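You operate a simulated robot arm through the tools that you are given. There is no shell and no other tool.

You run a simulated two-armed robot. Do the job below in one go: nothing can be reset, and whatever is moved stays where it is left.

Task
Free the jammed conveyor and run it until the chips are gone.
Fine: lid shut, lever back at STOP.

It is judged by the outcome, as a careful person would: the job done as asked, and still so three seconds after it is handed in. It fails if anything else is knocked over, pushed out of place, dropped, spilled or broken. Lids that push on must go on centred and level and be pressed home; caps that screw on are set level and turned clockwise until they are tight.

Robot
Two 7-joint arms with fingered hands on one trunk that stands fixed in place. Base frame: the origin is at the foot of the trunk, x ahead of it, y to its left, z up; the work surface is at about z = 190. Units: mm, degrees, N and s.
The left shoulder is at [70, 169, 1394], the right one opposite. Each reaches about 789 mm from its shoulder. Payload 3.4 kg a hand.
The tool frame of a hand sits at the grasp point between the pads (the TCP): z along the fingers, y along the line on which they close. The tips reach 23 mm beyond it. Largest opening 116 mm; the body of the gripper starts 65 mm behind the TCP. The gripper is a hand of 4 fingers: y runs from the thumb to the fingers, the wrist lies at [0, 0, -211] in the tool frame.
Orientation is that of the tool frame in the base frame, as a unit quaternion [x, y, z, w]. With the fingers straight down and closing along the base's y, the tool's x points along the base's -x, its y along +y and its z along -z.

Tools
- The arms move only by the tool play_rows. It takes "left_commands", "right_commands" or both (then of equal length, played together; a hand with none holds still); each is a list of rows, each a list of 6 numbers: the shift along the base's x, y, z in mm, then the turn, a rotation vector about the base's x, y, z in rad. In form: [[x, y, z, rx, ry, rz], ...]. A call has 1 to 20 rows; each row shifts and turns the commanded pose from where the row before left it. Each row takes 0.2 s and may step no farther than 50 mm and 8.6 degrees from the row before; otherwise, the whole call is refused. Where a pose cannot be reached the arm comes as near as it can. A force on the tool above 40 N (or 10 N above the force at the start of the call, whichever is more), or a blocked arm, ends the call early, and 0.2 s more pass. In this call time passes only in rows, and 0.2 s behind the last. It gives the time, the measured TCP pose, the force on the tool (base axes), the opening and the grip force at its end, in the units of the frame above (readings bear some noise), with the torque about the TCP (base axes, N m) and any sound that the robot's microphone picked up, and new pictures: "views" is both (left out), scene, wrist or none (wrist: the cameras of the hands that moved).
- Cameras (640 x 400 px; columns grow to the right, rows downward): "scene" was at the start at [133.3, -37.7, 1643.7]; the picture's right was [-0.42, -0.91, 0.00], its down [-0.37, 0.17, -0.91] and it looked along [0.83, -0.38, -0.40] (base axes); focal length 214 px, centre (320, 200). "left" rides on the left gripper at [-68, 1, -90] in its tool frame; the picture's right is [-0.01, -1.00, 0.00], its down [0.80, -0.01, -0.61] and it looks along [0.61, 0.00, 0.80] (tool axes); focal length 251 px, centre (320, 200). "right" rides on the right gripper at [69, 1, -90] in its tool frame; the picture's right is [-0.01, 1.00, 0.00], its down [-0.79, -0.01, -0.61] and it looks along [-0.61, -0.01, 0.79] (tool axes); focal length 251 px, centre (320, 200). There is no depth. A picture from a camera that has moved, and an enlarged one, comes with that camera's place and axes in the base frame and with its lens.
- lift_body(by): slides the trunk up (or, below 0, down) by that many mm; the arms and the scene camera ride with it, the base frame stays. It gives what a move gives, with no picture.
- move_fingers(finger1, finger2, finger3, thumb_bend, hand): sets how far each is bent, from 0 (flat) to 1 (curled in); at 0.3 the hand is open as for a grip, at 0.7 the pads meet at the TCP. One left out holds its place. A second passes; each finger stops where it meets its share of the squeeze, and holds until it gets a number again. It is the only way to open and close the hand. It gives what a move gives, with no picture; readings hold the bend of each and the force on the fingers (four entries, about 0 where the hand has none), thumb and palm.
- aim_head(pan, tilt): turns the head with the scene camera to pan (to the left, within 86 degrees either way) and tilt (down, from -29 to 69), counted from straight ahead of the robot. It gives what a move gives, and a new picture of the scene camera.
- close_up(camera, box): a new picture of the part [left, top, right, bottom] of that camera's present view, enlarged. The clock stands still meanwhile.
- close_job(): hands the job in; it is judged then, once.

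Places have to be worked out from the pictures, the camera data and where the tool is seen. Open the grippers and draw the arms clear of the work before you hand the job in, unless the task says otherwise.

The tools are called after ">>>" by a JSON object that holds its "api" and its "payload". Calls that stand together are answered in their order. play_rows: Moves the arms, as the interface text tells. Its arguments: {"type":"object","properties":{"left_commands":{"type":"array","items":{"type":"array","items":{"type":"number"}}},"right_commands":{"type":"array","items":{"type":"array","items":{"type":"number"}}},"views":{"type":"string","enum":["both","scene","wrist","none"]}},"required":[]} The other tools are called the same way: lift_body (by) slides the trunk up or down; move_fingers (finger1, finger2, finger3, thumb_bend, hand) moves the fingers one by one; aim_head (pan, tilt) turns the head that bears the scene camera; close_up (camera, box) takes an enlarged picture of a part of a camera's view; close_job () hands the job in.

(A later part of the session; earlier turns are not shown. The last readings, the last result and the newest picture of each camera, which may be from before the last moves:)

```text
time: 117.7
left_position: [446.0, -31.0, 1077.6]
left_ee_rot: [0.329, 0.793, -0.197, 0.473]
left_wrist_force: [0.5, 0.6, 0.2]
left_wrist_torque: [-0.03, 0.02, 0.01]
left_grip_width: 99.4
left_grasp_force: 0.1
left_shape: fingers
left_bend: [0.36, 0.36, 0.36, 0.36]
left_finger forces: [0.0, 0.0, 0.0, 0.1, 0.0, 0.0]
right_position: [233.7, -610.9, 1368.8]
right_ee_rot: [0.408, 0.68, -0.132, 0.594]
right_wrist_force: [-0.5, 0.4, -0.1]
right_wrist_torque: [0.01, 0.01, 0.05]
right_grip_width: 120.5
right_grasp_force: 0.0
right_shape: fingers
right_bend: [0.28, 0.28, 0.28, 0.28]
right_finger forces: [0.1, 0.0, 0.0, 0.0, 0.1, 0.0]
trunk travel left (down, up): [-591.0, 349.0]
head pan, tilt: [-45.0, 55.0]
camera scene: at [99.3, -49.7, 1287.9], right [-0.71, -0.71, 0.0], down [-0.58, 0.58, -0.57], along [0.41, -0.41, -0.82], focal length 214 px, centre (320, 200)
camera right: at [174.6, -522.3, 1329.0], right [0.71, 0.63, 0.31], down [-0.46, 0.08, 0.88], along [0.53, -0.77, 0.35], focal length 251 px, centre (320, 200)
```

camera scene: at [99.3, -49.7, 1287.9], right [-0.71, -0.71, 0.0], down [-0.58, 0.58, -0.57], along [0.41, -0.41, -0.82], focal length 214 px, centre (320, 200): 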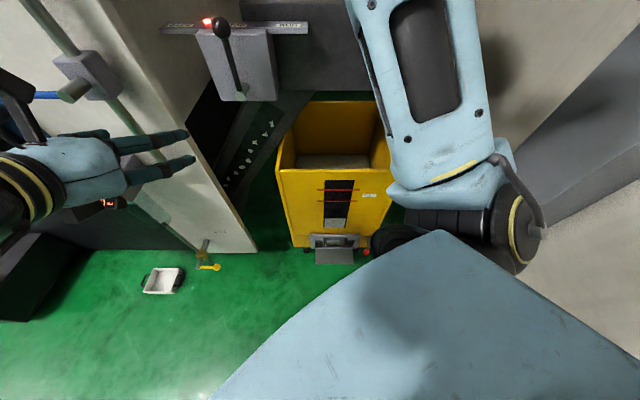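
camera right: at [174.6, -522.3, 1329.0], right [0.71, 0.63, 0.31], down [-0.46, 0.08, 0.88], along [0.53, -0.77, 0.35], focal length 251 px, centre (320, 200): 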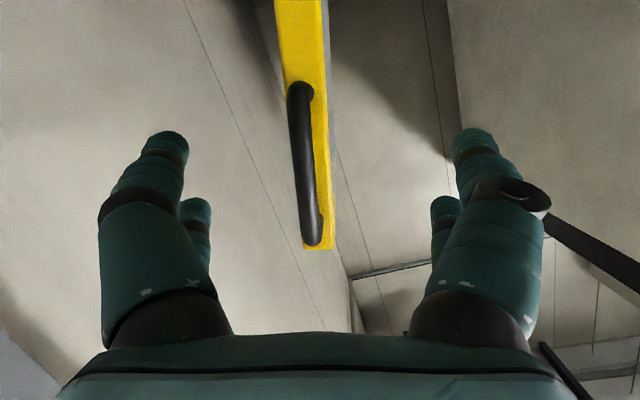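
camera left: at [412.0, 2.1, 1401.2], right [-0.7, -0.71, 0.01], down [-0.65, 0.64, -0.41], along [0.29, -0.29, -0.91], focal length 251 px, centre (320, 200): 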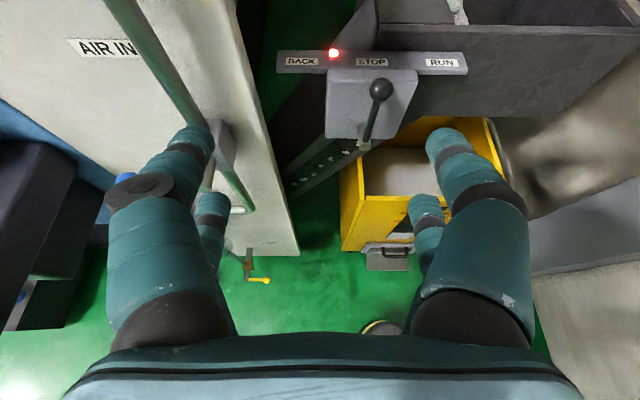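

Lowered; the right hand is back at handle height with the shoulder now at z≈1084. I line up 15 mm to the right and move forward onto the bar again.

>>> {"api": "play_rows", "payload": {"right_commands": [[-10, -10, 3, 0, 0, 0], [11, -11, 0, 0, 0, 0], [11, -11, 0, 0, 0, 0], [10, -10, 0, 0, 0, 0], [9, -9, 0, 0, 0, 0]], "views": "wrist"}}

```text
time: 118.9
left_position: [445.3, -32.9, 1077.9]
left_ee_rot: [0.329, 0.794, -0.196, 0.473]
left_wrist_force: [-0.7, 0.1, -0.2]
left_wrist_torque: [-0.03, 0.01, -0.02]
left_grip_width: 99.4
left_grasp_force: 0.1
left_shape: fingers
left_bend: [0.36, 0.36, 0.36, 0.36]
left_finger forces: [0.0, 0.1, 0.0, 0.0, 0.0, 0.0]
right_position: [266.2, -661.3, 1370.2]
right_ee_rot: [0.408, 0.681, -0.133, 0.594]
right_wrist_force: [-0.6, -0.8, -0.6]
right_wrist_torque: [0.02, -0.04, -0.01]
right_grip_width: 120.4
right_grasp_force: 0.1
right_shape: fingers
right_bend: [0.28, 0.28, 0.28, 0.28]
right_finger forces: [0.0, 0.0, 0.0, 0.0, 0.1, 0.0]
trunk travel left (down, up): [-591.0, 349.0]
head pan, tilt: [-45.0, 55.0]
camera right: at [208.0, -573.8, 1330.0], right [0.71, 0.63, 0.31], down [-0.46, 0.08, 0.88], along [0.53, -0.77, 0.35], focal length 251 px, centre (320, 200)
```

right: 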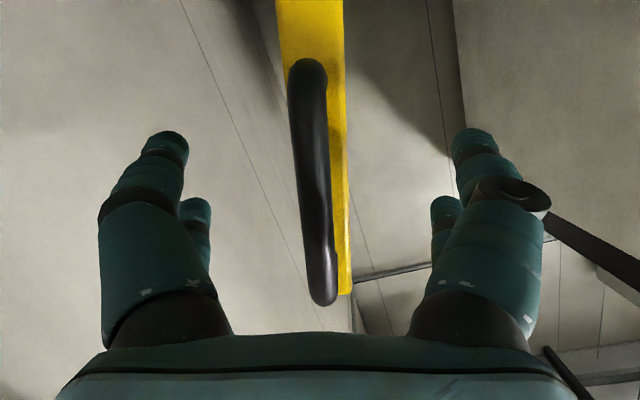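

The bar is centred again; I close all digits to cage it.

>>> {"api": "move_fingers", "payload": {"hand": "right", "finger1": 0.7, "finger2": 0.7, "finger3": 0.7, "thumb_bend": 0.7}}

>>> {"api": "play_rows", "payload": {"right_commands": [[19.7, 19.7, 6.5, -0.0987, 0.0987, 0], [20.1, 20.1, 2.5, -0.0987, 0.0987, 0], [20.2, 20.2, -1.5, -0.0987, 0.0987, 0]], "views": "both"}}

```text
time: 119.9
left_position: [445.5, -32.2, 1077.5]
left_ee_rot: [0.328, 0.794, -0.196, 0.473]
left_wrist_force: [0.0, -0.2, 0.1]
left_wrist_torque: [-0.03, 0.02, 0.02]
left_grip_width: 99.4
left_grasp_force: 0.1
left_shape: fingers
left_bend: [0.36, 0.36, 0.36, 0.36]
left_finger forces: [0.0, 0.0, 0.0, 0.0, 0.0, 0.0]
right_position: [266.0, -660.2, 1370.7]
right_ee_rot: [0.408, 0.68, -0.133, 0.594]
right_wrist_force: [-0.3, 1.3, 0.0]
right_wrist_torque: [-0.06, 0.02, 0.11]
right_grip_width: 1.9
right_grasp_force: 5.2
right_shape: fingers
right_bend: [0.7, 0.66, 0.67, 0.7]
right_finger forces: [0.0, 6.8, 1.8, 0.0, 0.5, 0.0]
trunk travel left (down, up): [-591.0, 349.0]
head pan, tilt: [-45.0, 55.0]
```

```text
time: 120.7
left_position: [445.9, -30.1, 1077.1]
left_ee_rot: [0.329, 0.794, -0.197, 0.473]
left_wrist_force: [0.9, 0.5, 0.2]
left_wrist_torque: [0.02, -0.01, 0.0]
left_grip_width: 99.3
left_grasp_force: 0.1
left_shape: fingers
left_bend: [0.36, 0.36, 0.36, 0.36]
left_finger forces: [0.0, 0.0, 0.0, 0.0, 0.0, 0.1]
right_position: [327.0, -598.4, 1380.3]
right_ee_rot: [0.292, 0.733, -0.292, 0.54]
right_wrist_force: [-1.9, 2.9, -0.8]
right_wrist_torque: [-0.06, 0.04, 0.07]
right_grip_width: 2.0
right_grasp_force: 5.4
right_shape: fingers
right_bend: [0.7, 0.67, 0.66, 0.69]
right_finger forces: [0.0, 6.6, 2.7, 0.0, 0.7, 0.0]
trunk travel left (down, up): [-591.0, 349.0]
head pan, tilt: [-45.0, 55.0]
camera scene: at [100.9, -48.6, 1287.9], right [-0.71, -0.71, 0.0], down [-0.58, 0.58, -0.57], along [0.41, -0.41, -0.82], focal length 214 px, centre (320, 200)
camera right: at [255.9, -523.8, 1335.3], right [0.74, 0.66, -0.1], down [-0.19, 0.36, 0.92], along [0.64, -0.66, 0.39], focal length 251 px, centre (320, 200)
```

scene: 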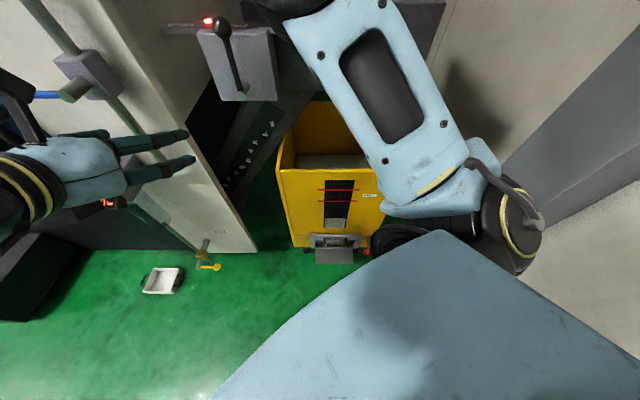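
right: 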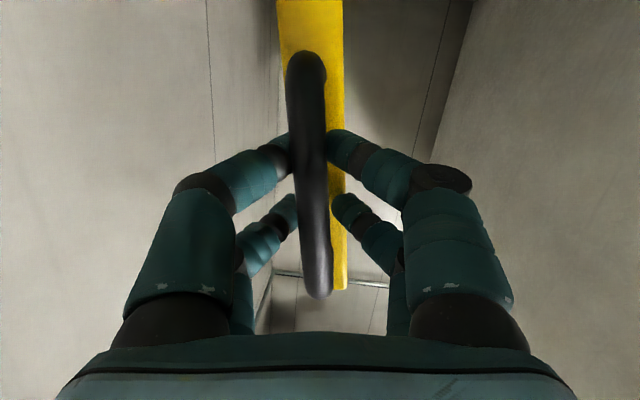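

Smooth, ~3 N. I tilt the head up a little to watch the elbow and lever, and continue the arc.

>>> {"api": "aim_head", "payload": {"pan": -45, "tilt": 30}}

>>> {"api": "play_rows", "payload": {"right_commands": [[19.9, 19.9, -5.5, -0.0987, 0.0987, 0], [19.1, 19.1, -9.3, -0.0987, 0.0987, 0], [18.0, 18.0, -13, -0.0987, 0.0987, 0]], "views": "both"}}

```text
time: 121.5
left_position: [445.3, -30.6, 1077.8]
left_ee_rot: [0.329, 0.793, -0.197, 0.473]
left_wrist_force: [-0.8, 0.0, 0.4]
left_wrist_torque: [0.0, 0.02, -0.01]
left_grip_width: 99.4
left_grasp_force: 0.0
left_shape: fingers
left_bend: [0.36, 0.36, 0.36, 0.36]
left_finger forces: [0.1, 0.0, 0.1, 0.0, 0.0, 0.1]
right_position: [327.1, -600.2, 1381.2]
right_ee_rot: [0.292, 0.733, -0.289, 0.542]
right_wrist_force: [0.2, 1.7, 2.0]
right_wrist_torque: [-0.06, -0.06, 0.07]
right_grip_width: 2.2
right_grasp_force: 3.9
right_shape: fingers
right_bend: [0.7, 0.67, 0.66, 0.69]
right_finger forces: [0.0, 5.3, 2.5, 0.0, 0.7, 0.0]
trunk travel left (down, up): [-591.0, 349.0]
head pan, tilt: [-45.0, 30.0]
camera scene: at [112.9, -62.3, 1323.9], right [-0.71, -0.71, 0.0], down [-0.35, 0.35, -0.87], along [0.61, -0.61, -0.5], focal length 214 px, centre (320, 200)
```

scene: 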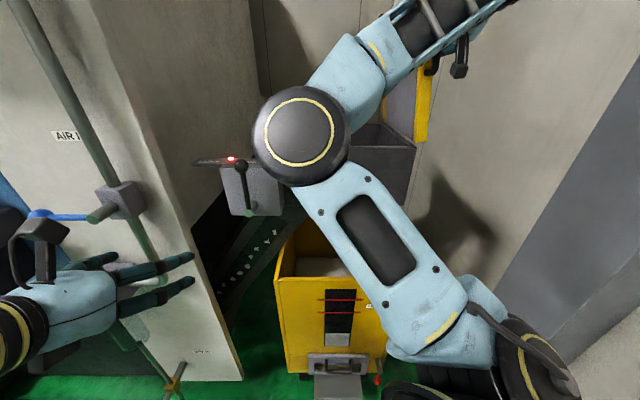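

```text
time: 122.3
left_position: [446.7, -30.6, 1078.3]
left_ee_rot: [0.329, 0.793, -0.197, 0.473]
left_wrist_force: [0.9, 0.3, 0.5]
left_wrist_torque: [0.0, -0.03, 0.01]
left_grip_width: 99.2
left_grasp_force: 0.0
left_shape: fingers
left_bend: [0.36, 0.36, 0.36, 0.36]
left_finger forces: [0.1, 0.0, 0.0, 0.0, 0.0, 0.0]
right_position: [385.5, -542.4, 1351.4]
right_ee_rot: [0.163, 0.755, -0.435, 0.463]
right_wrist_force: [0.4, 3.1, -1.6]
right_wrist_torque: [0.04, 0.04, 0.09]
right_grip_width: 2.1
right_grasp_force: 2.5
right_shape: fingers
right_bend: [0.7, 0.66, 0.7, 0.7]
right_finger forces: [0.0, 4.0, 0.1, 0.1, 0.5, 0.0]
trunk travel left (down, up): [-591.0, 349.0]
head pan, tilt: [-45.0, 30.0]
camera scene: at [114.6, -62.1, 1323.8], right [-0.71, -0.71, 0.0], down [-0.35, 0.35, -0.87], along [0.61, -0.61, -0.5], focal length 214 px, centre (320, 200)
camera right: at [300.8, -478.5, 1309.2], right [0.65, 0.57, -0.5], down [0.07, 0.61, 0.79], along [0.75, -0.55, 0.36], focal length 251 px, centre (320, 200)
```

scene: 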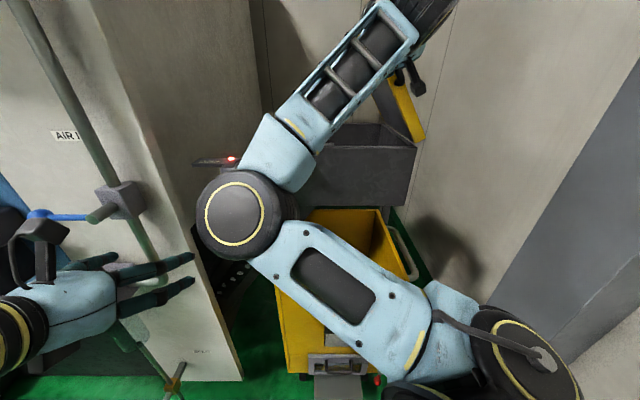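
right: 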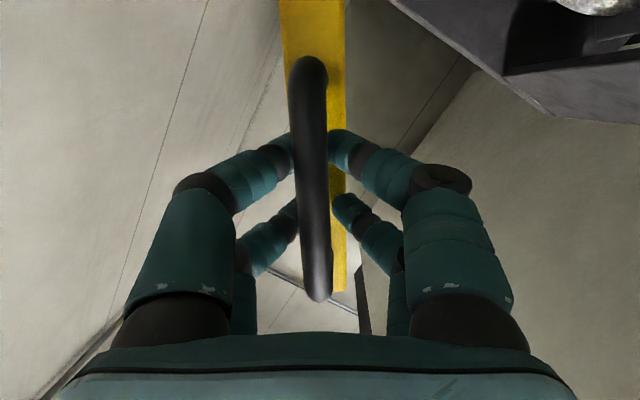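

The arc is smooth so far, but the right elbow is coming near the left hand. I move the left hand up and further left first.

>>> {"api": "play_rows", "payload": {"left_commands": [[2, 12, 20, 0, 0, 0], [2, 12, 35, 0, 0, 0], [2, 12, 40, 0, 0, 0], [0, 8, 40, 0, 0, 0], [0, 6, 40, 0, 0, 0]], "views": "scene"}}

```text
time: 123.5
left_position: [452.2, 15.4, 1254.0]
left_ee_rot: [0.33, 0.793, -0.197, 0.473]
left_wrist_force: [0.2, 0.1, 1.0]
left_wrist_torque: [0.0, -0.03, 0.01]
left_grip_width: 99.1
left_grasp_force: 0.0
left_shape: fingers
left_bend: [0.36, 0.36, 0.36, 0.36]
left_finger forces: [0.0, 0.1, 0.0, 0.0, 0.0, 0.1]
right_position: [383.9, -541.7, 1351.9]
right_ee_rot: [0.165, 0.754, -0.435, 0.464]
right_wrist_force: [1.3, 2.3, -0.3]
right_wrist_torque: [-0.02, 0.06, 0.06]
right_grip_width: 2.2
right_grasp_force: 1.8
right_shape: fingers
right_bend: [0.7, 0.66, 0.7, 0.7]
right_finger forces: [0.1, 2.8, 0.1, 0.0, 0.4, 0.0]
trunk travel left (down, up): [-591.0, 349.0]
head pan, tilt: [-45.0, 30.0]
camera scene: at [113.5, -63.0, 1323.9], right [-0.71, -0.71, 0.0], down [-0.35, 0.35, -0.87], along [0.61, -0.61, -0.5], focal length 214 px, centre (320, 200)
```

scene: 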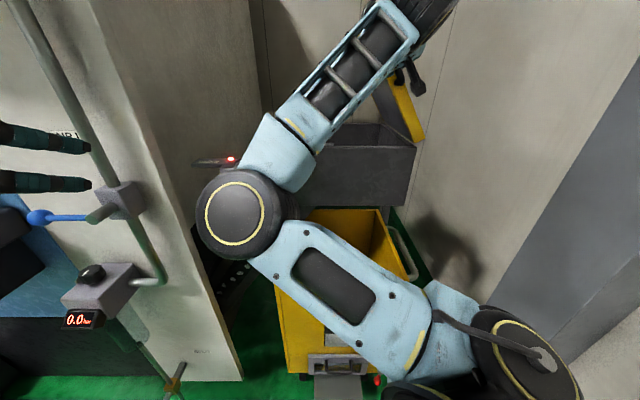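

Left hand is clear. Continuing to lower the lid in small groups of rows.

>>> {"api": "play_rows", "payload": {"right_commands": [[16.5, 16.5, -16.4, -0.0987, 0.0987, 0], [14.8, 14.8, -19.5, -0.0987, 0.0987, 0]], "views": "both"}}

```text
time: 124.2
left_position: [453.6, 18.3, 1251.9]
left_ee_rot: [0.329, 0.794, -0.196, 0.472]
left_wrist_force: [-1.2, 0.6, -0.5]
left_wrist_torque: [-0.01, 0.04, -0.03]
left_grip_width: 99.3
left_grasp_force: 0.1
left_shape: fingers
left_bend: [0.36, 0.36, 0.36, 0.36]
left_finger forces: [0.0, 0.0, 0.0, 0.0, 0.0, 0.1]
right_position: [415.8, -510.6, 1315.2]
right_ee_rot: [0.072, 0.75, -0.521, 0.401]
right_wrist_force: [1.8, 4.8, -0.7]
right_wrist_torque: [0.0, 0.06, 0.14]
right_grip_width: 1.8
right_grasp_force: 3.3
right_shape: fingers
right_bend: [0.7, 0.67, 0.7, 0.7]
right_finger forces: [0.0, 5.8, 0.0, 0.1, 0.3, 0.0]
trunk travel left (down, up): [-591.0, 349.0]
head pan, tilt: [-45.0, 30.0]
camera scene: at [114.2, -61.7, 1323.9], right [-0.71, -0.71, 0.0], down [-0.35, 0.35, -0.87], along [0.61, -0.61, -0.5], focal length 214 px, centre (320, 200)
camera right: at [324.1, -455.5, 1279.2], right [0.53, 0.45, -0.72], down [0.21, 0.75, 0.63], along [0.82, -0.48, 0.31], focal length 251 px, centre (320, 200)
```

scene: 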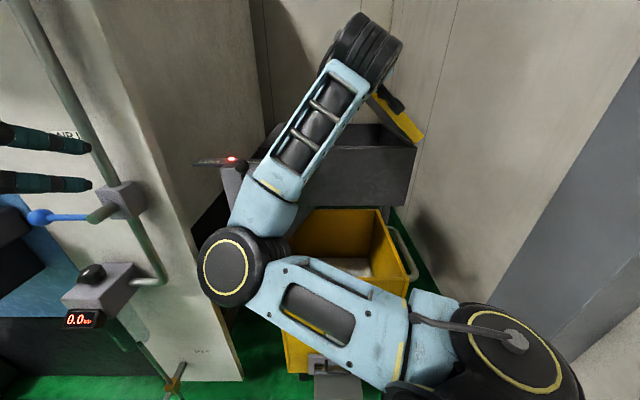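
right: 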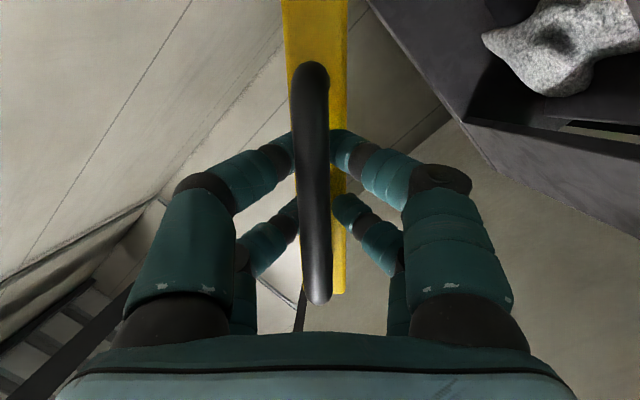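

Lid at ≈47° past vertical, 5 N, all good. Next part of the arc.

>>> {"api": "play_rows", "payload": {"right_commands": [[12.2, 13.2, -22.2, -0.0987, 0.0987, 0], [10, 11, -24.6, -0.0987, 0.0987, 0]], "views": "both"}}

```text
time: 124.8
left_position: [453.1, 15.2, 1252.5]
left_ee_rot: [0.329, 0.793, -0.197, 0.473]
left_wrist_force: [0.2, -0.6, -0.9]
left_wrist_torque: [0.01, -0.01, 0.01]
left_grip_width: 99.3
left_grasp_force: 0.1
left_shape: fingers
left_bend: [0.36, 0.36, 0.36, 0.36]
left_finger forces: [0.0, 0.1, 0.0, 0.1, 0.0, 0.1]
right_position: [437.1, -487.5, 1266.2]
right_ee_rot: [-0.019, 0.731, -0.597, 0.329]
right_wrist_force: [2.7, 2.7, -3.9]
right_wrist_torque: [0.02, 0.12, 0.11]
right_grip_width: 1.5
right_grasp_force: 3.2
right_shape: fingers
right_bend: [0.7, 0.65, 0.7, 0.7]
right_finger forces: [0.0, 5.5, 0.0, 0.1, 0.0, 0.1]
trunk travel left (down, up): [-591.0, 349.0]
head pan, tilt: [-45.0, 30.0]
camera scene: at [113.9, -63.1, 1323.9], right [-0.71, -0.71, 0.0], down [-0.35, 0.35, -0.87], along [0.61, -0.61, -0.5], focal length 214 px, centre (320, 200)
camera right: at [340.2, -438.2, 1240.1], right [0.37, 0.29, -0.88], down [0.31, 0.86, 0.41], along [0.87, -0.43, 0.23], focal length 251 px, centre (320, 200)
```

scene: 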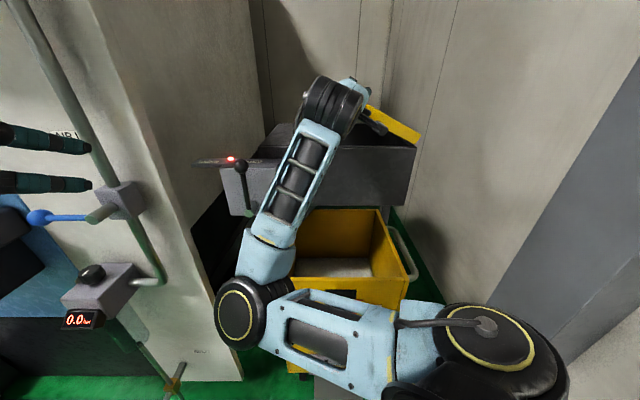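
right: 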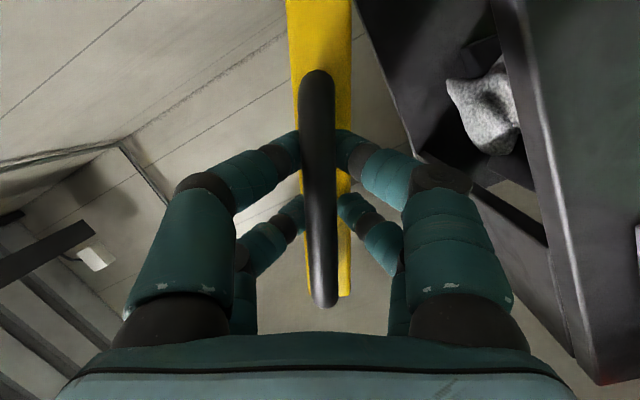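

Lid at ≈63°, forces still small. Two more steps.

>>> {"api": "play_rows", "payload": {"right_commands": [[7.3, 8.3, -26.3, -0.0987, 0.0987, 0], [5, 5.4, -20, -0.08, 0.08, 0]], "views": "both"}}

```text
time: 125.3
left_position: [452.3, 15.9, 1253.5]
left_ee_rot: [0.329, 0.793, -0.197, 0.473]
left_wrist_force: [0.1, -0.4, 0.1]
left_wrist_torque: [0.02, -0.01, 0.0]
left_grip_width: 99.5
left_grasp_force: 0.0
left_shape: fingers
left_bend: [0.36, 0.36, 0.36, 0.36]
left_finger forces: [0.0, 0.0, 0.0, 0.0, 0.0, 0.1]
right_position: [449.7, -475.6, 1219.5]
right_ee_rot: [-0.101, 0.701, -0.656, 0.26]
right_wrist_force: [-0.6, 1.3, -4.3]
right_wrist_torque: [0.06, 0.19, 0.08]
right_grip_width: 1.3
right_grasp_force: 3.0
right_shape: fingers
right_bend: [0.7, 0.64, 0.7, 0.7]
right_finger forces: [0.1, 6.3, 0.0, 0.1, 0.0, 0.0]
trunk travel left (down, up): [-591.0, 349.0]
head pan, tilt: [-45.0, 30.0]
camera scene: at [113.8, -63.2, 1323.9], right [-0.71, -0.71, 0.0], down [-0.35, 0.35, -0.87], along [0.61, -0.61, -0.5], focal length 214 px, centre (320, 200)
camera right: at [348.5, -429.4, 1203.1], right [0.21, 0.12, -0.97], down [0.37, 0.91, 0.19], along [0.91, -0.4, 0.14], focal length 251 px, centre (320, 200)
```

scene: 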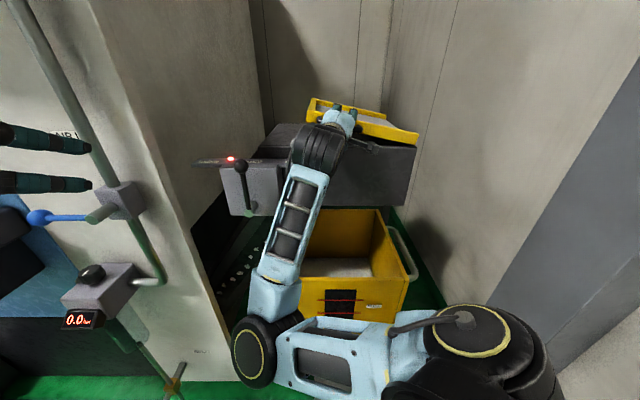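
right: 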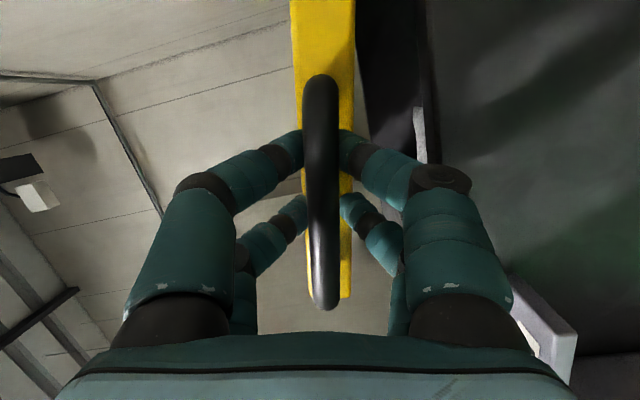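

Almost shut (≈78°). I continue carefully, backing off a few mm from the trough front.

>>> {"api": "play_rows", "payload": {"right_commands": [[-1, 4, -10, -0.06, 0.06, 0], [0, 1.5, -8, -0.04, 0.04, 0]], "views": "both"}}

>>> {"api": "close_up", "payload": {"camera": "scene", "box": [220, 70, 440, 220]}}

```text
time: 126.0
left_position: [455.3, 14.0, 1252.8]
left_ee_rot: [0.329, 0.794, -0.196, 0.471]
left_wrist_force: [1.5, -0.4, 0.4]
left_wrist_torque: [0.02, -0.01, 0.01]
left_grip_width: 99.5
left_grasp_force: 0.0
left_shape: fingers
left_bend: [0.36, 0.36, 0.36, 0.36]
left_finger forces: [0.0, 0.0, 0.0, 0.0, 0.1, 0.0]
right_position: [446.7, -473.0, 1205.3]
right_ee_rot: [0.142, -0.678, 0.687, -0.219]
right_wrist_force: [5.7, -0.4, -5.8]
right_wrist_torque: [0.07, -0.1, 0.03]
right_grip_width: 9.0
right_grasp_force: 3.2
right_shape: fingers
right_bend: [0.65, 0.68, 0.7, 0.7]
right_finger forces: [5.1, 2.1, 0.0, 0.0, 0.0, 0.0]
trunk travel left (down, up): [-591.0, 349.0]
head pan, tilt: [-45.0, 30.0]
camera scene: at [116.1, -64.5, 1323.5], right [-0.71, -0.71, 0.0], down [-0.36, 0.35, -0.86], along [0.61, -0.61, -0.5], focal length 214 px, centre (320, 200)
camera right: at [344.5, -427.3, 1193.1], right [0.12, 0.02, -0.99], down [0.39, 0.92, 0.06], along [0.91, -0.39, 0.1], focal length 251 px, centre (320, 200)
```

scene: 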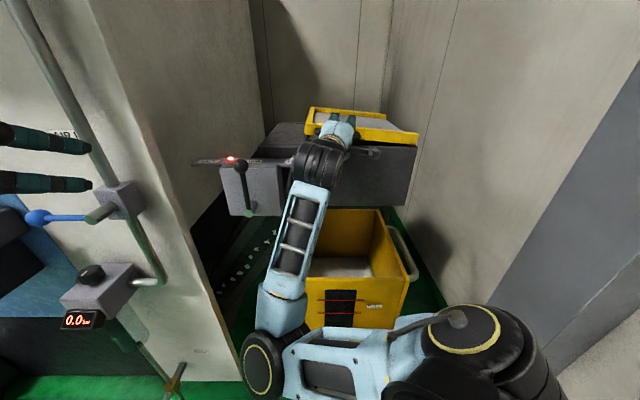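
right: 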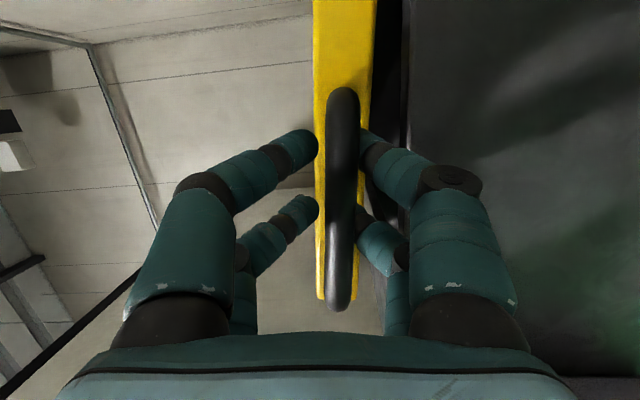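

```text
2.67 times, centred on (330, 145) of scene
camera zoom: at [116.1, -64.5, 1323.5], right [-0.71, -0.71, 0.0], down [-0.36, 0.35, -0.86], along [0.61, -0.61, -0.5], focal length 572 px, centre (293, 347)
```

zoom: 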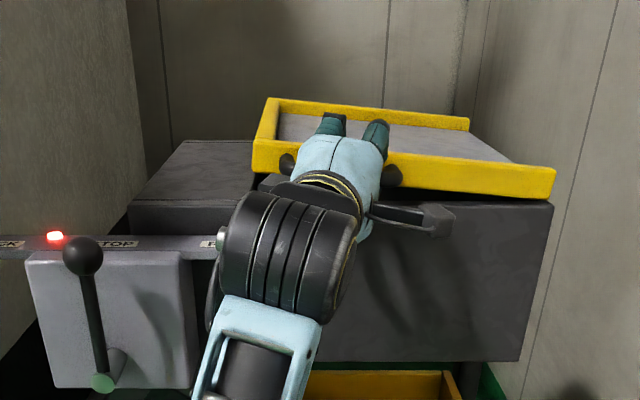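

Only a small gap remains at the lid's free end; the bar rests on the lower digits. I lower a bit more.

>>> {"api": "play_rows", "payload": {"right_commands": [[0, 0, -8, -0.02, 0.02, 0], [0, 0, -8, -0.02, 0.02, 0]], "views": "wrist"}}

>>> {"api": "close_up", "payload": {"camera": "scene", "box": [220, 70, 440, 220]}}

```text
time: 126.5
left_position: [456.8, 14.7, 1251.2]
left_ee_rot: [0.33, 0.793, -0.198, 0.472]
left_wrist_force: [0.2, 0.0, 0.5]
left_wrist_torque: [-0.05, 0.01, 0.03]
left_grip_width: 99.1
left_grasp_force: 0.0
left_shape: fingers
left_bend: [0.36, 0.36, 0.36, 0.36]
left_finger forces: [0.1, 0.0, 0.1, 0.1, 0.0, 0.0]
right_position: [446.2, -474.4, 1192.8]
right_ee_rot: [0.157, -0.667, 0.7, -0.201]
right_wrist_force: [6.0, 1.0, -5.2]
right_wrist_torque: [0.07, -0.12, 0.07]
right_grip_width: 8.9
right_grasp_force: 3.6
right_shape: fingers
right_bend: [0.65, 0.68, 0.7, 0.7]
right_finger forces: [5.4, 2.1, 0.1, 0.0, 0.0, 0.0]
trunk travel left (down, up): [-591.0, 349.0]
head pan, tilt: [-45.0, 30.0]
camera right: at [342.8, -428.1, 1182.4], right [0.08, -0.02, -1.0], down [0.4, 0.92, 0.01], along [0.91, -0.39, 0.08], focal length 251 px, centre (320, 200)
```

right: 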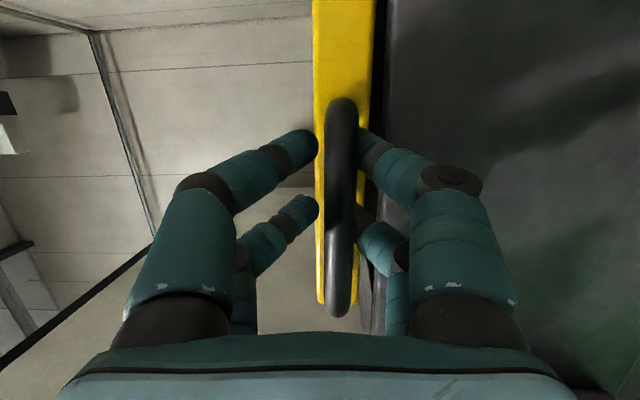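

```text
2.67 times, centred on (330, 145) of scene
camera zoom: at [116.1, -63.7, 1323.6], right [-0.71, -0.71, 0.0], down [-0.36, 0.35, -0.86], along [0.61, -0.61, -0.5], focal length 572 px, centre (293, 347)
```

zoom: 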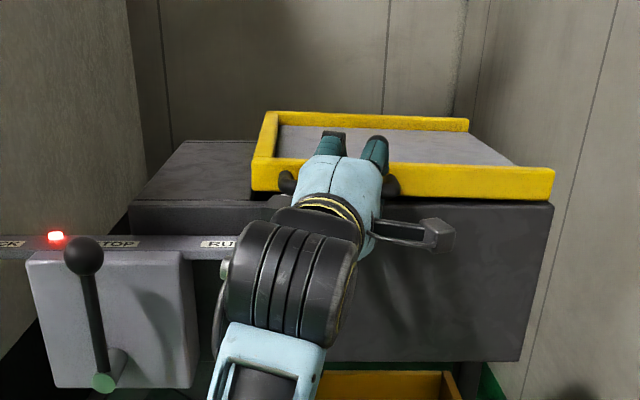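

Nearly level now (≈12 mm gap at the free end). Lower ~12 mm more until it rests on the trough.

>>> {"api": "play_rows", "payload": {"right_commands": [[0, 0, -6, 0, 0, 0], [0, 0, -6, 0, 0, 0]], "views": "wrist"}}

>>> {"api": "close_up", "payload": {"camera": "scene", "box": [220, 70, 440, 220]}}

```text
time: 127.2
left_position: [456.8, 15.2, 1252.5]
left_ee_rot: [0.329, 0.794, -0.198, 0.471]
left_wrist_force: [-0.3, 0.0, -0.4]
left_wrist_torque: [0.02, 0.01, -0.01]
left_grip_width: 99.3
left_grasp_force: 0.1
left_shape: fingers
left_bend: [0.36, 0.36, 0.36, 0.36]
left_finger forces: [0.0, 0.1, 0.1, 0.0, 0.1, 0.0]
right_position: [444.7, -474.2, 1184.5]
right_ee_rot: [0.153, -0.665, 0.703, -0.2]
right_wrist_force: [10.3, 2.4, -3.7]
right_wrist_torque: [0.05, -0.14, 0.15]
right_grip_width: 7.8
right_grasp_force: 4.4
right_shape: fingers
right_bend: [0.66, 0.68, 0.7, 0.7]
right_finger forces: [8.2, 1.5, 0.0, 0.1, 0.0, 0.0]
trunk travel left (down, up): [-591.0, 349.0]
head pan, tilt: [-45.0, 30.0]
camera right: at [342.1, -428.7, 1174.0], right [0.09, -0.03, -1.0], down [0.4, 0.92, 0.01], along [0.91, -0.4, 0.09], focal length 251 px, centre (320, 200)
```

right: 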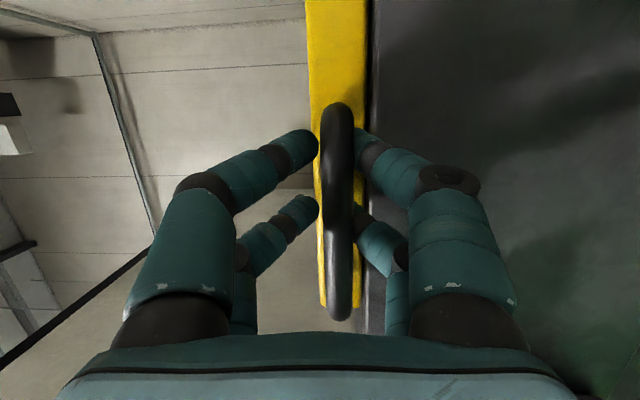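

```text
2.67 times, centred on (330, 145) of scene
camera zoom: at [117.0, -62.6, 1323.6], right [-0.71, -0.71, 0.0], down [-0.36, 0.35, -0.86], along [0.61, -0.61, -0.5], focal length 572 px, centre (293, 347)
```

zoom: 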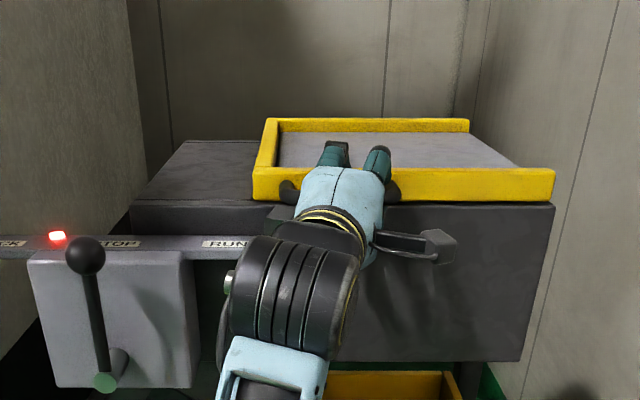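

The lid looks level and shut. I open the lower digits and press the bar gently down with the upper ones to make sure it's home.

>>> {"api": "move_fingers", "payload": {"hand": "right", "finger1": 0.45, "finger2": 0.45}}

>>> {"api": "play_rows", "payload": {"right_commands": [[0, 0, -6, 0, 0, 0], [0, 0, -6, 0, 0, 0], [0, 0, -4, 0, 0, 0]], "views": "both"}}

```text
time: 128.2
left_position: [450.1, 16.9, 1254.5]
left_ee_rot: [0.329, 0.793, -0.197, 0.474]
left_wrist_force: [0.6, -0.4, 0.1]
left_wrist_torque: [0.01, -0.03, 0.0]
left_grip_width: 99.4
left_grasp_force: 0.1
left_shape: fingers
left_bend: [0.36, 0.36, 0.36, 0.36]
left_finger forces: [0.1, 0.0, 0.0, 0.1, 0.0, 0.0]
right_position: [438.5, -472.4, 1186.4]
right_ee_rot: [0.155, -0.662, 0.706, -0.198]
right_wrist_force: [-6.9, 0.5, 6.4]
right_wrist_torque: [-0.05, -0.08, -0.09]
right_grip_width: 37.2
right_grasp_force: 4.3
right_shape: fingers
right_bend: [0.45, 0.58, 0.7, 0.7]
right_finger forces: [0.0, 8.9, 0.0, 0.1, 0.0, 0.0]
trunk travel left (down, up): [-591.0, 349.0]
head pan, tilt: [-45.0, 30.0]
```

```text
time: 128.9
left_position: [450.2, 20.5, 1254.6]
left_ee_rot: [0.329, 0.793, -0.197, 0.473]
left_wrist_force: [0.2, 0.9, 0.3]
left_wrist_torque: [-0.01, -0.04, 0.02]
left_grip_width: 99.1
left_grasp_force: 0.0
left_shape: fingers
left_bend: [0.36, 0.36, 0.36, 0.36]
left_finger forces: [0.0, 0.0, 0.1, 0.0, 0.1, 0.0]
right_position: [436.8, -474.8, 1178.3]
right_ee_rot: [0.147, -0.658, 0.712, -0.198]
right_wrist_force: [-4.5, 9.5, 7.0]
right_wrist_torque: [0.01, 0.08, 0.16]
right_grip_width: 40.1
right_grasp_force: 7.3
right_shape: fingers
right_bend: [0.45, 0.63, 0.7, 0.68]
right_finger forces: [0.1, 9.6, 0.1, 0.0, 4.2, 0.0]
trunk travel left (down, up): [-591.0, 349.0]
head pan, tilt: [-45.0, 30.0]
camera scene: at [110.9, -59.3, 1324.3], right [-0.71, -0.71, 0.0], down [-0.35, 0.35, -0.87], along [0.61, -0.61, -0.5], focal length 214 px, centre (320, 200)
camera right: at [334.7, -427.9, 1164.8], right [0.1, -0.05, -0.99], down [0.41, 0.91, -0.01], along [0.91, -0.41, 0.11], focal length 251 px, centre (320, 200)
```

scene: 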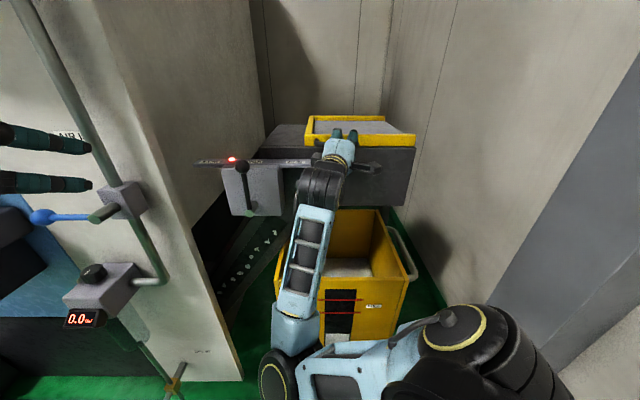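
right: 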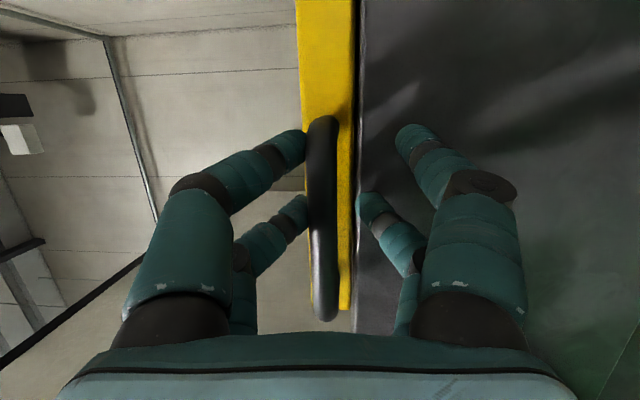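

The lid is shut and pressed home. I open the upper digits too, then back the hand straight off.

>>> {"api": "move_fingers", "payload": {"hand": "right", "finger1": 0.4, "finger2": 0.5, "finger3": 0.35, "thumb_bend": 0.35}}

>>> {"api": "play_rows", "payload": {"right_commands": [[-7, 7, 2, 0, 0, 0], [-8, 8, 0, 0, 0, 0], [-10, 10, 0, 0, 0, 0], [-10, 10, 0, 0, 0, 0]], "views": "both"}}

>>> {"api": "close_up", "payload": {"camera": "scene", "box": [180, 70, 440, 270]}}

```text
time: 129.9
left_position: [449.7, 19.9, 1253.8]
left_ee_rot: [0.329, 0.792, -0.198, 0.474]
left_wrist_force: [0.6, -0.2, 0.3]
left_wrist_torque: [0.01, 0.02, 0.02]
left_grip_width: 99.2
left_grasp_force: 0.1
left_shape: fingers
left_bend: [0.36, 0.36, 0.36, 0.36]
left_finger forces: [0.0, 0.0, 0.0, 0.1, 0.0, 0.0]
right_position: [437.0, -473.4, 1175.3]
right_ee_rot: [0.152, -0.656, 0.713, -0.194]
right_wrist_force: [-8.4, 9.2, 2.8]
right_wrist_torque: [0.2, 0.08, 0.22]
right_grip_width: 94.7
right_grasp_force: 5.8
right_shape: fingers
right_bend: [0.4, 0.61, 0.35, 0.35]
right_finger forces: [0.0, 12.8, 0.1, 0.0, 0.0, 0.0]
trunk travel left (down, up): [-591.0, 349.0]
head pan, tilt: [-45.0, 30.0]
```

```text
time: 131.2
left_position: [452.5, 14.8, 1253.8]
left_ee_rot: [0.329, 0.793, -0.196, 0.473]
left_wrist_force: [-0.7, -1.1, 0.1]
left_wrist_torque: [0.04, -0.03, 0.02]
left_grip_width: 99.6
left_grasp_force: 0.1
left_shape: fingers
left_bend: [0.36, 0.36, 0.36, 0.36]
left_finger forces: [0.0, 0.0, 0.0, 0.0, 0.1, 0.1]
right_position: [395.5, -447.8, 1188.9]
right_ee_rot: [0.141, -0.643, 0.73, -0.184]
right_wrist_force: [-0.6, 0.2, 0.1]
right_wrist_torque: [0.01, 0.0, -0.01]
right_grip_width: 94.9
right_grasp_force: 0.0
right_shape: fingers
right_bend: [0.4, 0.5, 0.35, 0.35]
right_finger forces: [0.0, 0.0, 0.1, 0.0, 0.1, 0.0]
trunk travel left (down, up): [-591.0, 349.0]
head pan, tilt: [-45.0, 30.0]
stopped in row 4 (right hand): the arm was blocked; the commanded pose is now the measured one
camera scene: at [113.3, -63.3, 1323.9], right [-0.71, -0.71, 0.0], down [-0.35, 0.35, -0.87], along [0.61, -0.61, -0.5], focal length 214 px, centre (320, 200)
camera right: at [296.6, -398.8, 1172.5], right [0.1, -0.1, -0.99], down [0.44, 0.9, -0.05], along [0.89, -0.43, 0.13], focal length 251 px, centre (320, 200)
```

scene: 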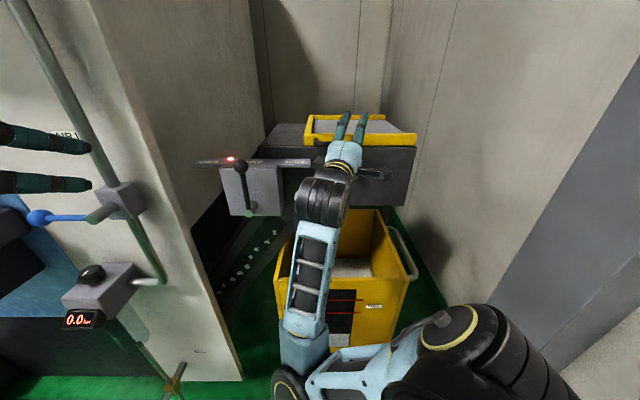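
right: 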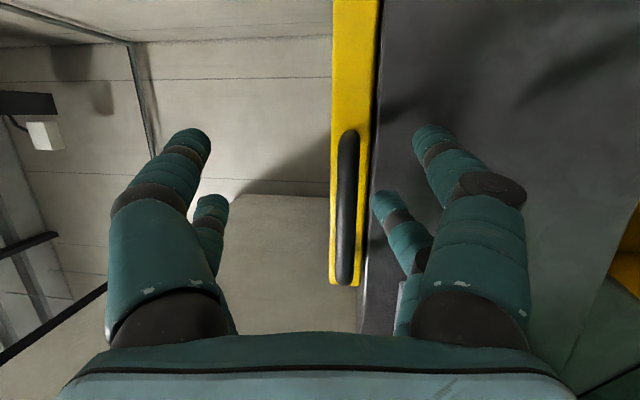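

```text
2.00 times, centred on (310, 170) of scene
camera zoom: at [113.3, -63.3, 1323.9], right [-0.71, -0.71, 0.0], down [-0.35, 0.35, -0.87], along [0.61, -0.61, -0.5], focal length 429 px, centre (340, 260)
```

zoom: 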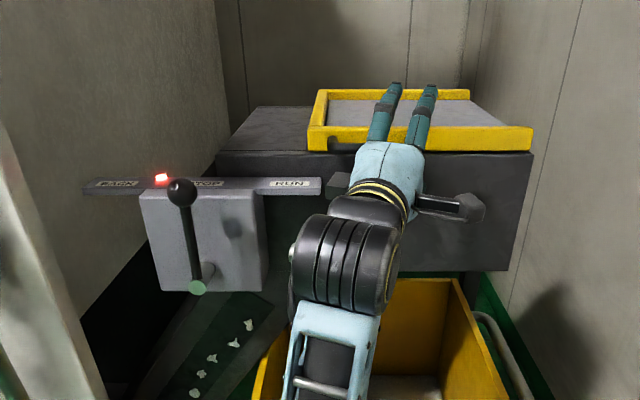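

The lid is fully shut and the right hand is free of the handle. I move the right hand away to the right and up, and bring the left hand back toward the lever.

>>> {"api": "play_rows", "payload": {"right_commands": [[-14, -14, 20, 0, 0, 0], [-17, -17, 20, 0, 0, 0], [-17, -17, 20, 0.05, -0.05, 0], [-17, -17, 20, 0.07, -0.07, 0], [-17, -17, 20, 0.07, -0.07, 0], [-17, -17, 20, 0.07, -0.07, 0]], "left_commands": [[15, -25, -10, 0, 0, 0], [15, -30, -10, 0, 0, 0], [15, -30, -10, 0, 0, 0], [10, -30, -10, 0, 0, 0], [5, -30, -10, 0, 0, 0], [5, -30, -8, 0, 0, 0]], "views": "both"}}

```text
time: 132.6
left_position: [516.3, -160.7, 1195.6]
left_ee_rot: [0.33, 0.793, -0.196, 0.473]
left_wrist_force: [-0.6, -0.4, 0.2]
left_wrist_torque: [0.02, -0.02, 0.05]
left_grip_width: 99.4
left_grasp_force: 0.0
left_shape: fingers
left_bend: [0.36, 0.36, 0.36, 0.36]
left_finger forces: [0.0, 0.1, 0.0, 0.0, 0.0, 0.0]
right_position: [297.4, -548.4, 1304.2]
right_ee_rot: [-0.023, 0.706, -0.648, 0.284]
right_wrist_force: [0.4, 0.1, -0.1]
right_wrist_torque: [0.02, -0.02, -0.02]
right_grip_width: 95.2
right_grasp_force: 0.0
right_shape: fingers
right_bend: [0.4, 0.5, 0.35, 0.35]
right_finger forces: [0.0, 0.1, 0.0, 0.0, 0.1, 0.0]
trunk travel left (down, up): [-591.0, 349.0]
head pan, tilt: [-45.0, 30.0]
camera scene: at [112.6, -64.8, 1323.8], right [-0.71, -0.71, 0.0], down [-0.35, 0.35, -0.87], along [0.61, -0.61, -0.5], focal length 214 px, centre (320, 200)
camera right: at [203.1, -494.2, 1278.0], right [0.35, 0.16, -0.92], down [0.4, 0.87, 0.3], along [0.85, -0.47, 0.23], focal length 251 px, centre (320, 200)
camera left: at [483.8, -127.1, 1298.1], right [-0.71, -0.71, 0.01], down [-0.65, 0.64, -0.41], along [0.29, -0.29, -0.91], focal length 251 px, centre (320, 200)
```

scene: 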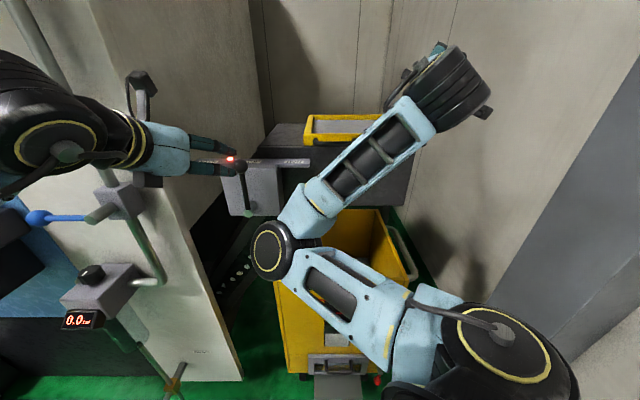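
right: 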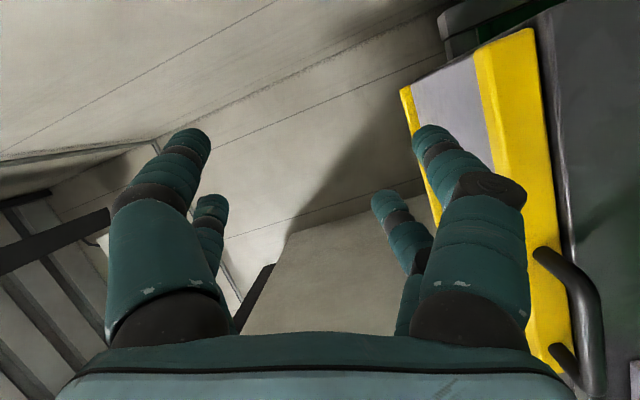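
left: 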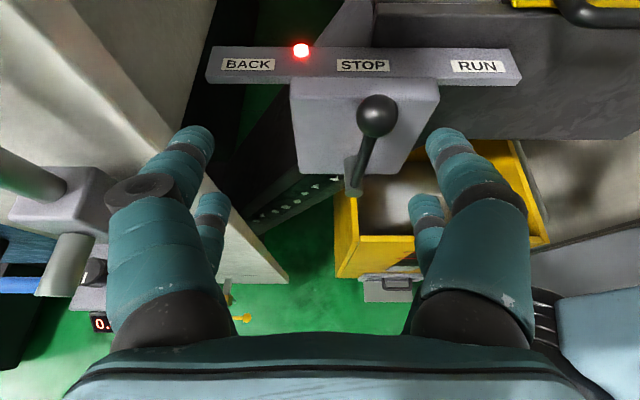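

Lid shut, lever upright. I bring the left hand around the knob and move the right arm a bit further right to keep its elbow clear.

>>> {"api": "play_rows", "payload": {"left_commands": [[-10, -17, 0, 0, 0, 0], [-10, -17, 0, 0, 0, 0], [13, -14, -11, 0, 0, 0], [13, -14, -11, 0, 0, 0], [14, -14, -12, 0, 0, 0], [13, -13, -12, 0, 0, 0]], "right_commands": [[-14, -14, 8, 0.07, -0.07, 0], [-14, -14, 8, 0.07, -0.07, 0], [-14, -14, 8, 0.07, -0.07, 0], [-14, -14, 8, 0.07, -0.07, 0], [0, 0, 0, 0.07, -0.07, 0], [0, 0, 0, 0.07, -0.07, 0]], "views": "both"}}

```text
time: 133.9
left_position: [551.9, -250.6, 1149.7]
left_ee_rot: [0.329, 0.793, -0.196, 0.473]
left_wrist_force: [0.1, -0.7, 0.0]
left_wrist_torque: [-0.02, -0.01, 0.02]
left_grip_width: 99.2
left_grasp_force: 0.1
left_shape: fingers
left_bend: [0.36, 0.36, 0.36, 0.36]
left_finger forces: [0.0, 0.0, 0.1, 0.0, 0.0, 0.0]
right_position: [242.7, -602.8, 1337.6]
right_ee_rot: [0.173, 0.749, -0.48, 0.423]
right_wrist_force: [-0.3, -1.1, 0.0]
right_wrist_torque: [-0.02, -0.01, 0.03]
right_grip_width: 94.9
right_grasp_force: 0.1
right_shape: fingers
right_bend: [0.4, 0.5, 0.35, 0.35]
right_finger forces: [0.0, 0.0, 0.0, 0.0, 0.0, 0.0]
trunk travel left (down, up): [-591.0, 349.0]
head pan, tilt: [-45.0, 30.0]
camera scene: at [113.1, -64.0, 1323.9], right [-0.71, -0.71, 0.0], down [-0.35, 0.35, -0.87], along [0.61, -0.61, -0.5], focal length 214 px, centre (320, 200)
camera right: at [162.1, -534.7, 1298.0], right [0.67, 0.48, -0.56], down [0.17, 0.64, 0.75], along [0.72, -0.6, 0.34], focal length 251 px, centre (320, 200)
camera left: at [518.3, -216.2, 1252.8], right [-0.71, -0.71, 0.01], down [-0.65, 0.64, -0.41], along [0.29, -0.29, -0.91], focal length 251 px, centre (320, 200)
```

scene: 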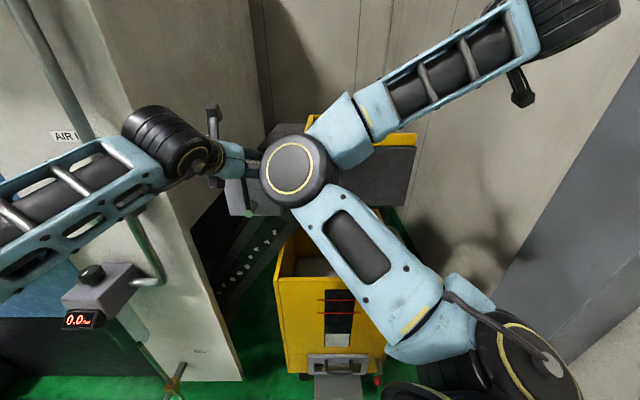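
right: 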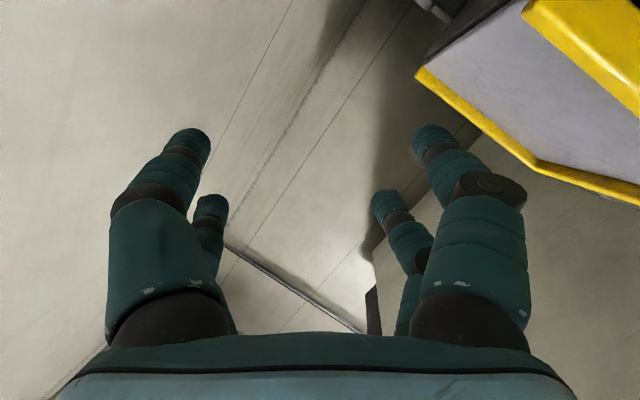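
left: 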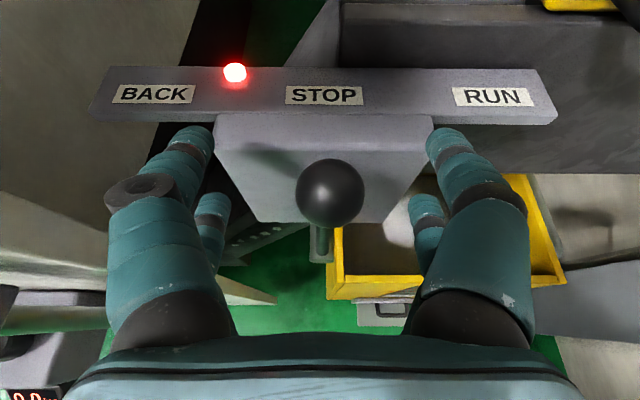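

Knob is between the left digits again. I cage it and move the lever to BACK with the lid now shut, watching lamp, sound and chips.

>>> {"api": "move_fingers", "payload": {"hand": "left", "finger1": 0.57, "finger2": 0.57, "finger3": 0.57, "thumb_bend": 0.57}}

>>> {"api": "play_rows", "payload": {"left_commands": [[11.3, 11.3, -1, 0, 0, 0], [11.3, 11.3, -3, 0, 0, 0], [11.3, 11.3, -5, 0, 0, 0], [10.6, 10.6, -7, 0, 0, 0], [7, 7, -6, 0, 0, 0]], "views": "both"}}

```text
time: 134.9
left_position: [551.2, -249.9, 1150.5]
left_ee_rot: [0.33, 0.793, -0.197, 0.472]
left_wrist_force: [0.0, 0.0, -0.2]
left_wrist_torque: [-0.01, 0.02, 0.03]
left_grip_width: 41.2
left_grasp_force: 0.1
left_shape: fingers
left_bend: [0.56, 0.56, 0.56, 0.56]
left_finger forces: [0.0, 0.0, 0.0, 0.0, 0.0, 0.1]
right_position: [243.9, -602.6, 1337.2]
right_ee_rot: [0.172, 0.75, -0.479, 0.423]
right_wrist_force: [0.3, -0.8, -0.1]
right_wrist_torque: [-0.01, 0.0, 0.01]
right_grip_width: 94.9
right_grasp_force: 0.1
right_shape: fingers
right_bend: [0.4, 0.5, 0.35, 0.35]
right_finger forces: [0.1, 0.0, 0.1, 0.0, 0.0, 0.0]
trunk travel left (down, up): [-591.0, 349.0]
head pan, tilt: [-45.0, 30.0]
```

```text
time: 136.2
left_position: [598.6, -198.3, 1130.1]
left_ee_rot: [0.329, 0.792, -0.196, 0.474]
left_wrist_force: [-2.0, -3.5, 9.6]
left_wrist_torque: [-0.37, 0.24, 0.01]
left_grip_width: 40.9
left_grasp_force: 4.3
left_shape: fingers
left_bend: [0.56, 0.56, 0.52, 0.56]
left_finger forces: [0.0, 0.0, 8.7, 0.0, 0.0, 0.0]
right_position: [240.1, -603.5, 1336.8]
right_ee_rot: [0.172, 0.749, -0.479, 0.424]
right_wrist_force: [-0.5, 0.4, -0.1]
right_wrist_torque: [-0.01, -0.03, 0.01]
right_grip_width: 94.8
right_grasp_force: 0.0
right_shape: fingers
right_bend: [0.4, 0.5, 0.35, 0.35]
right_finger forces: [0.0, 0.1, 0.0, 0.0, 0.1, 0.0]
trunk travel left (down, up): [-591.0, 349.0]
head pan, tilt: [-45.0, 30.0]
camera scene: at [110.2, -64.0, 1324.3], right [-0.71, -0.71, 0.0], down [-0.35, 0.35, -0.87], along [0.61, -0.61, -0.5], focal length 214 px, centre (320, 200)
camera left: at [566.0, -163.7, 1233.1], right [-0.71, -0.71, 0.01], down [-0.65, 0.64, -0.41], along [0.29, -0.3, -0.91], focal length 251 px, centre (320, 200)
```

scene: 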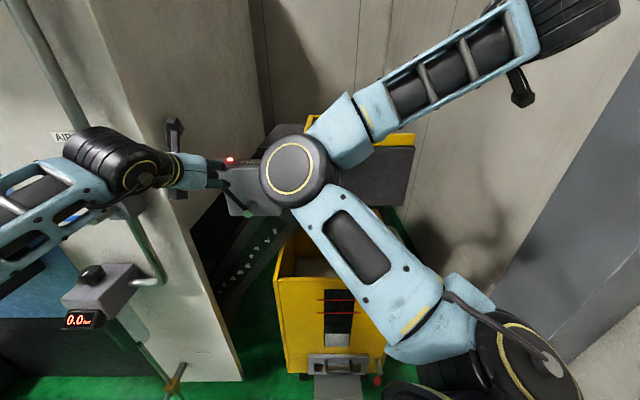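
left: 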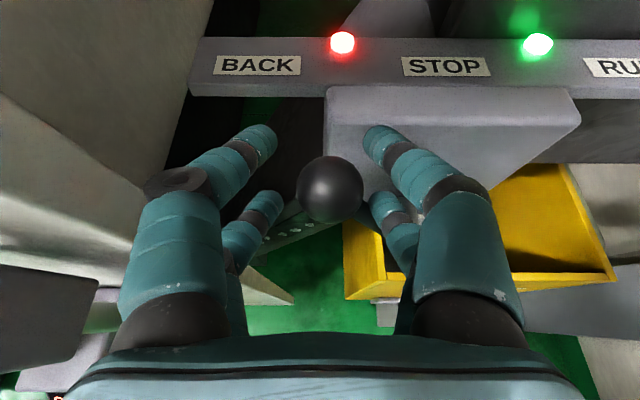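

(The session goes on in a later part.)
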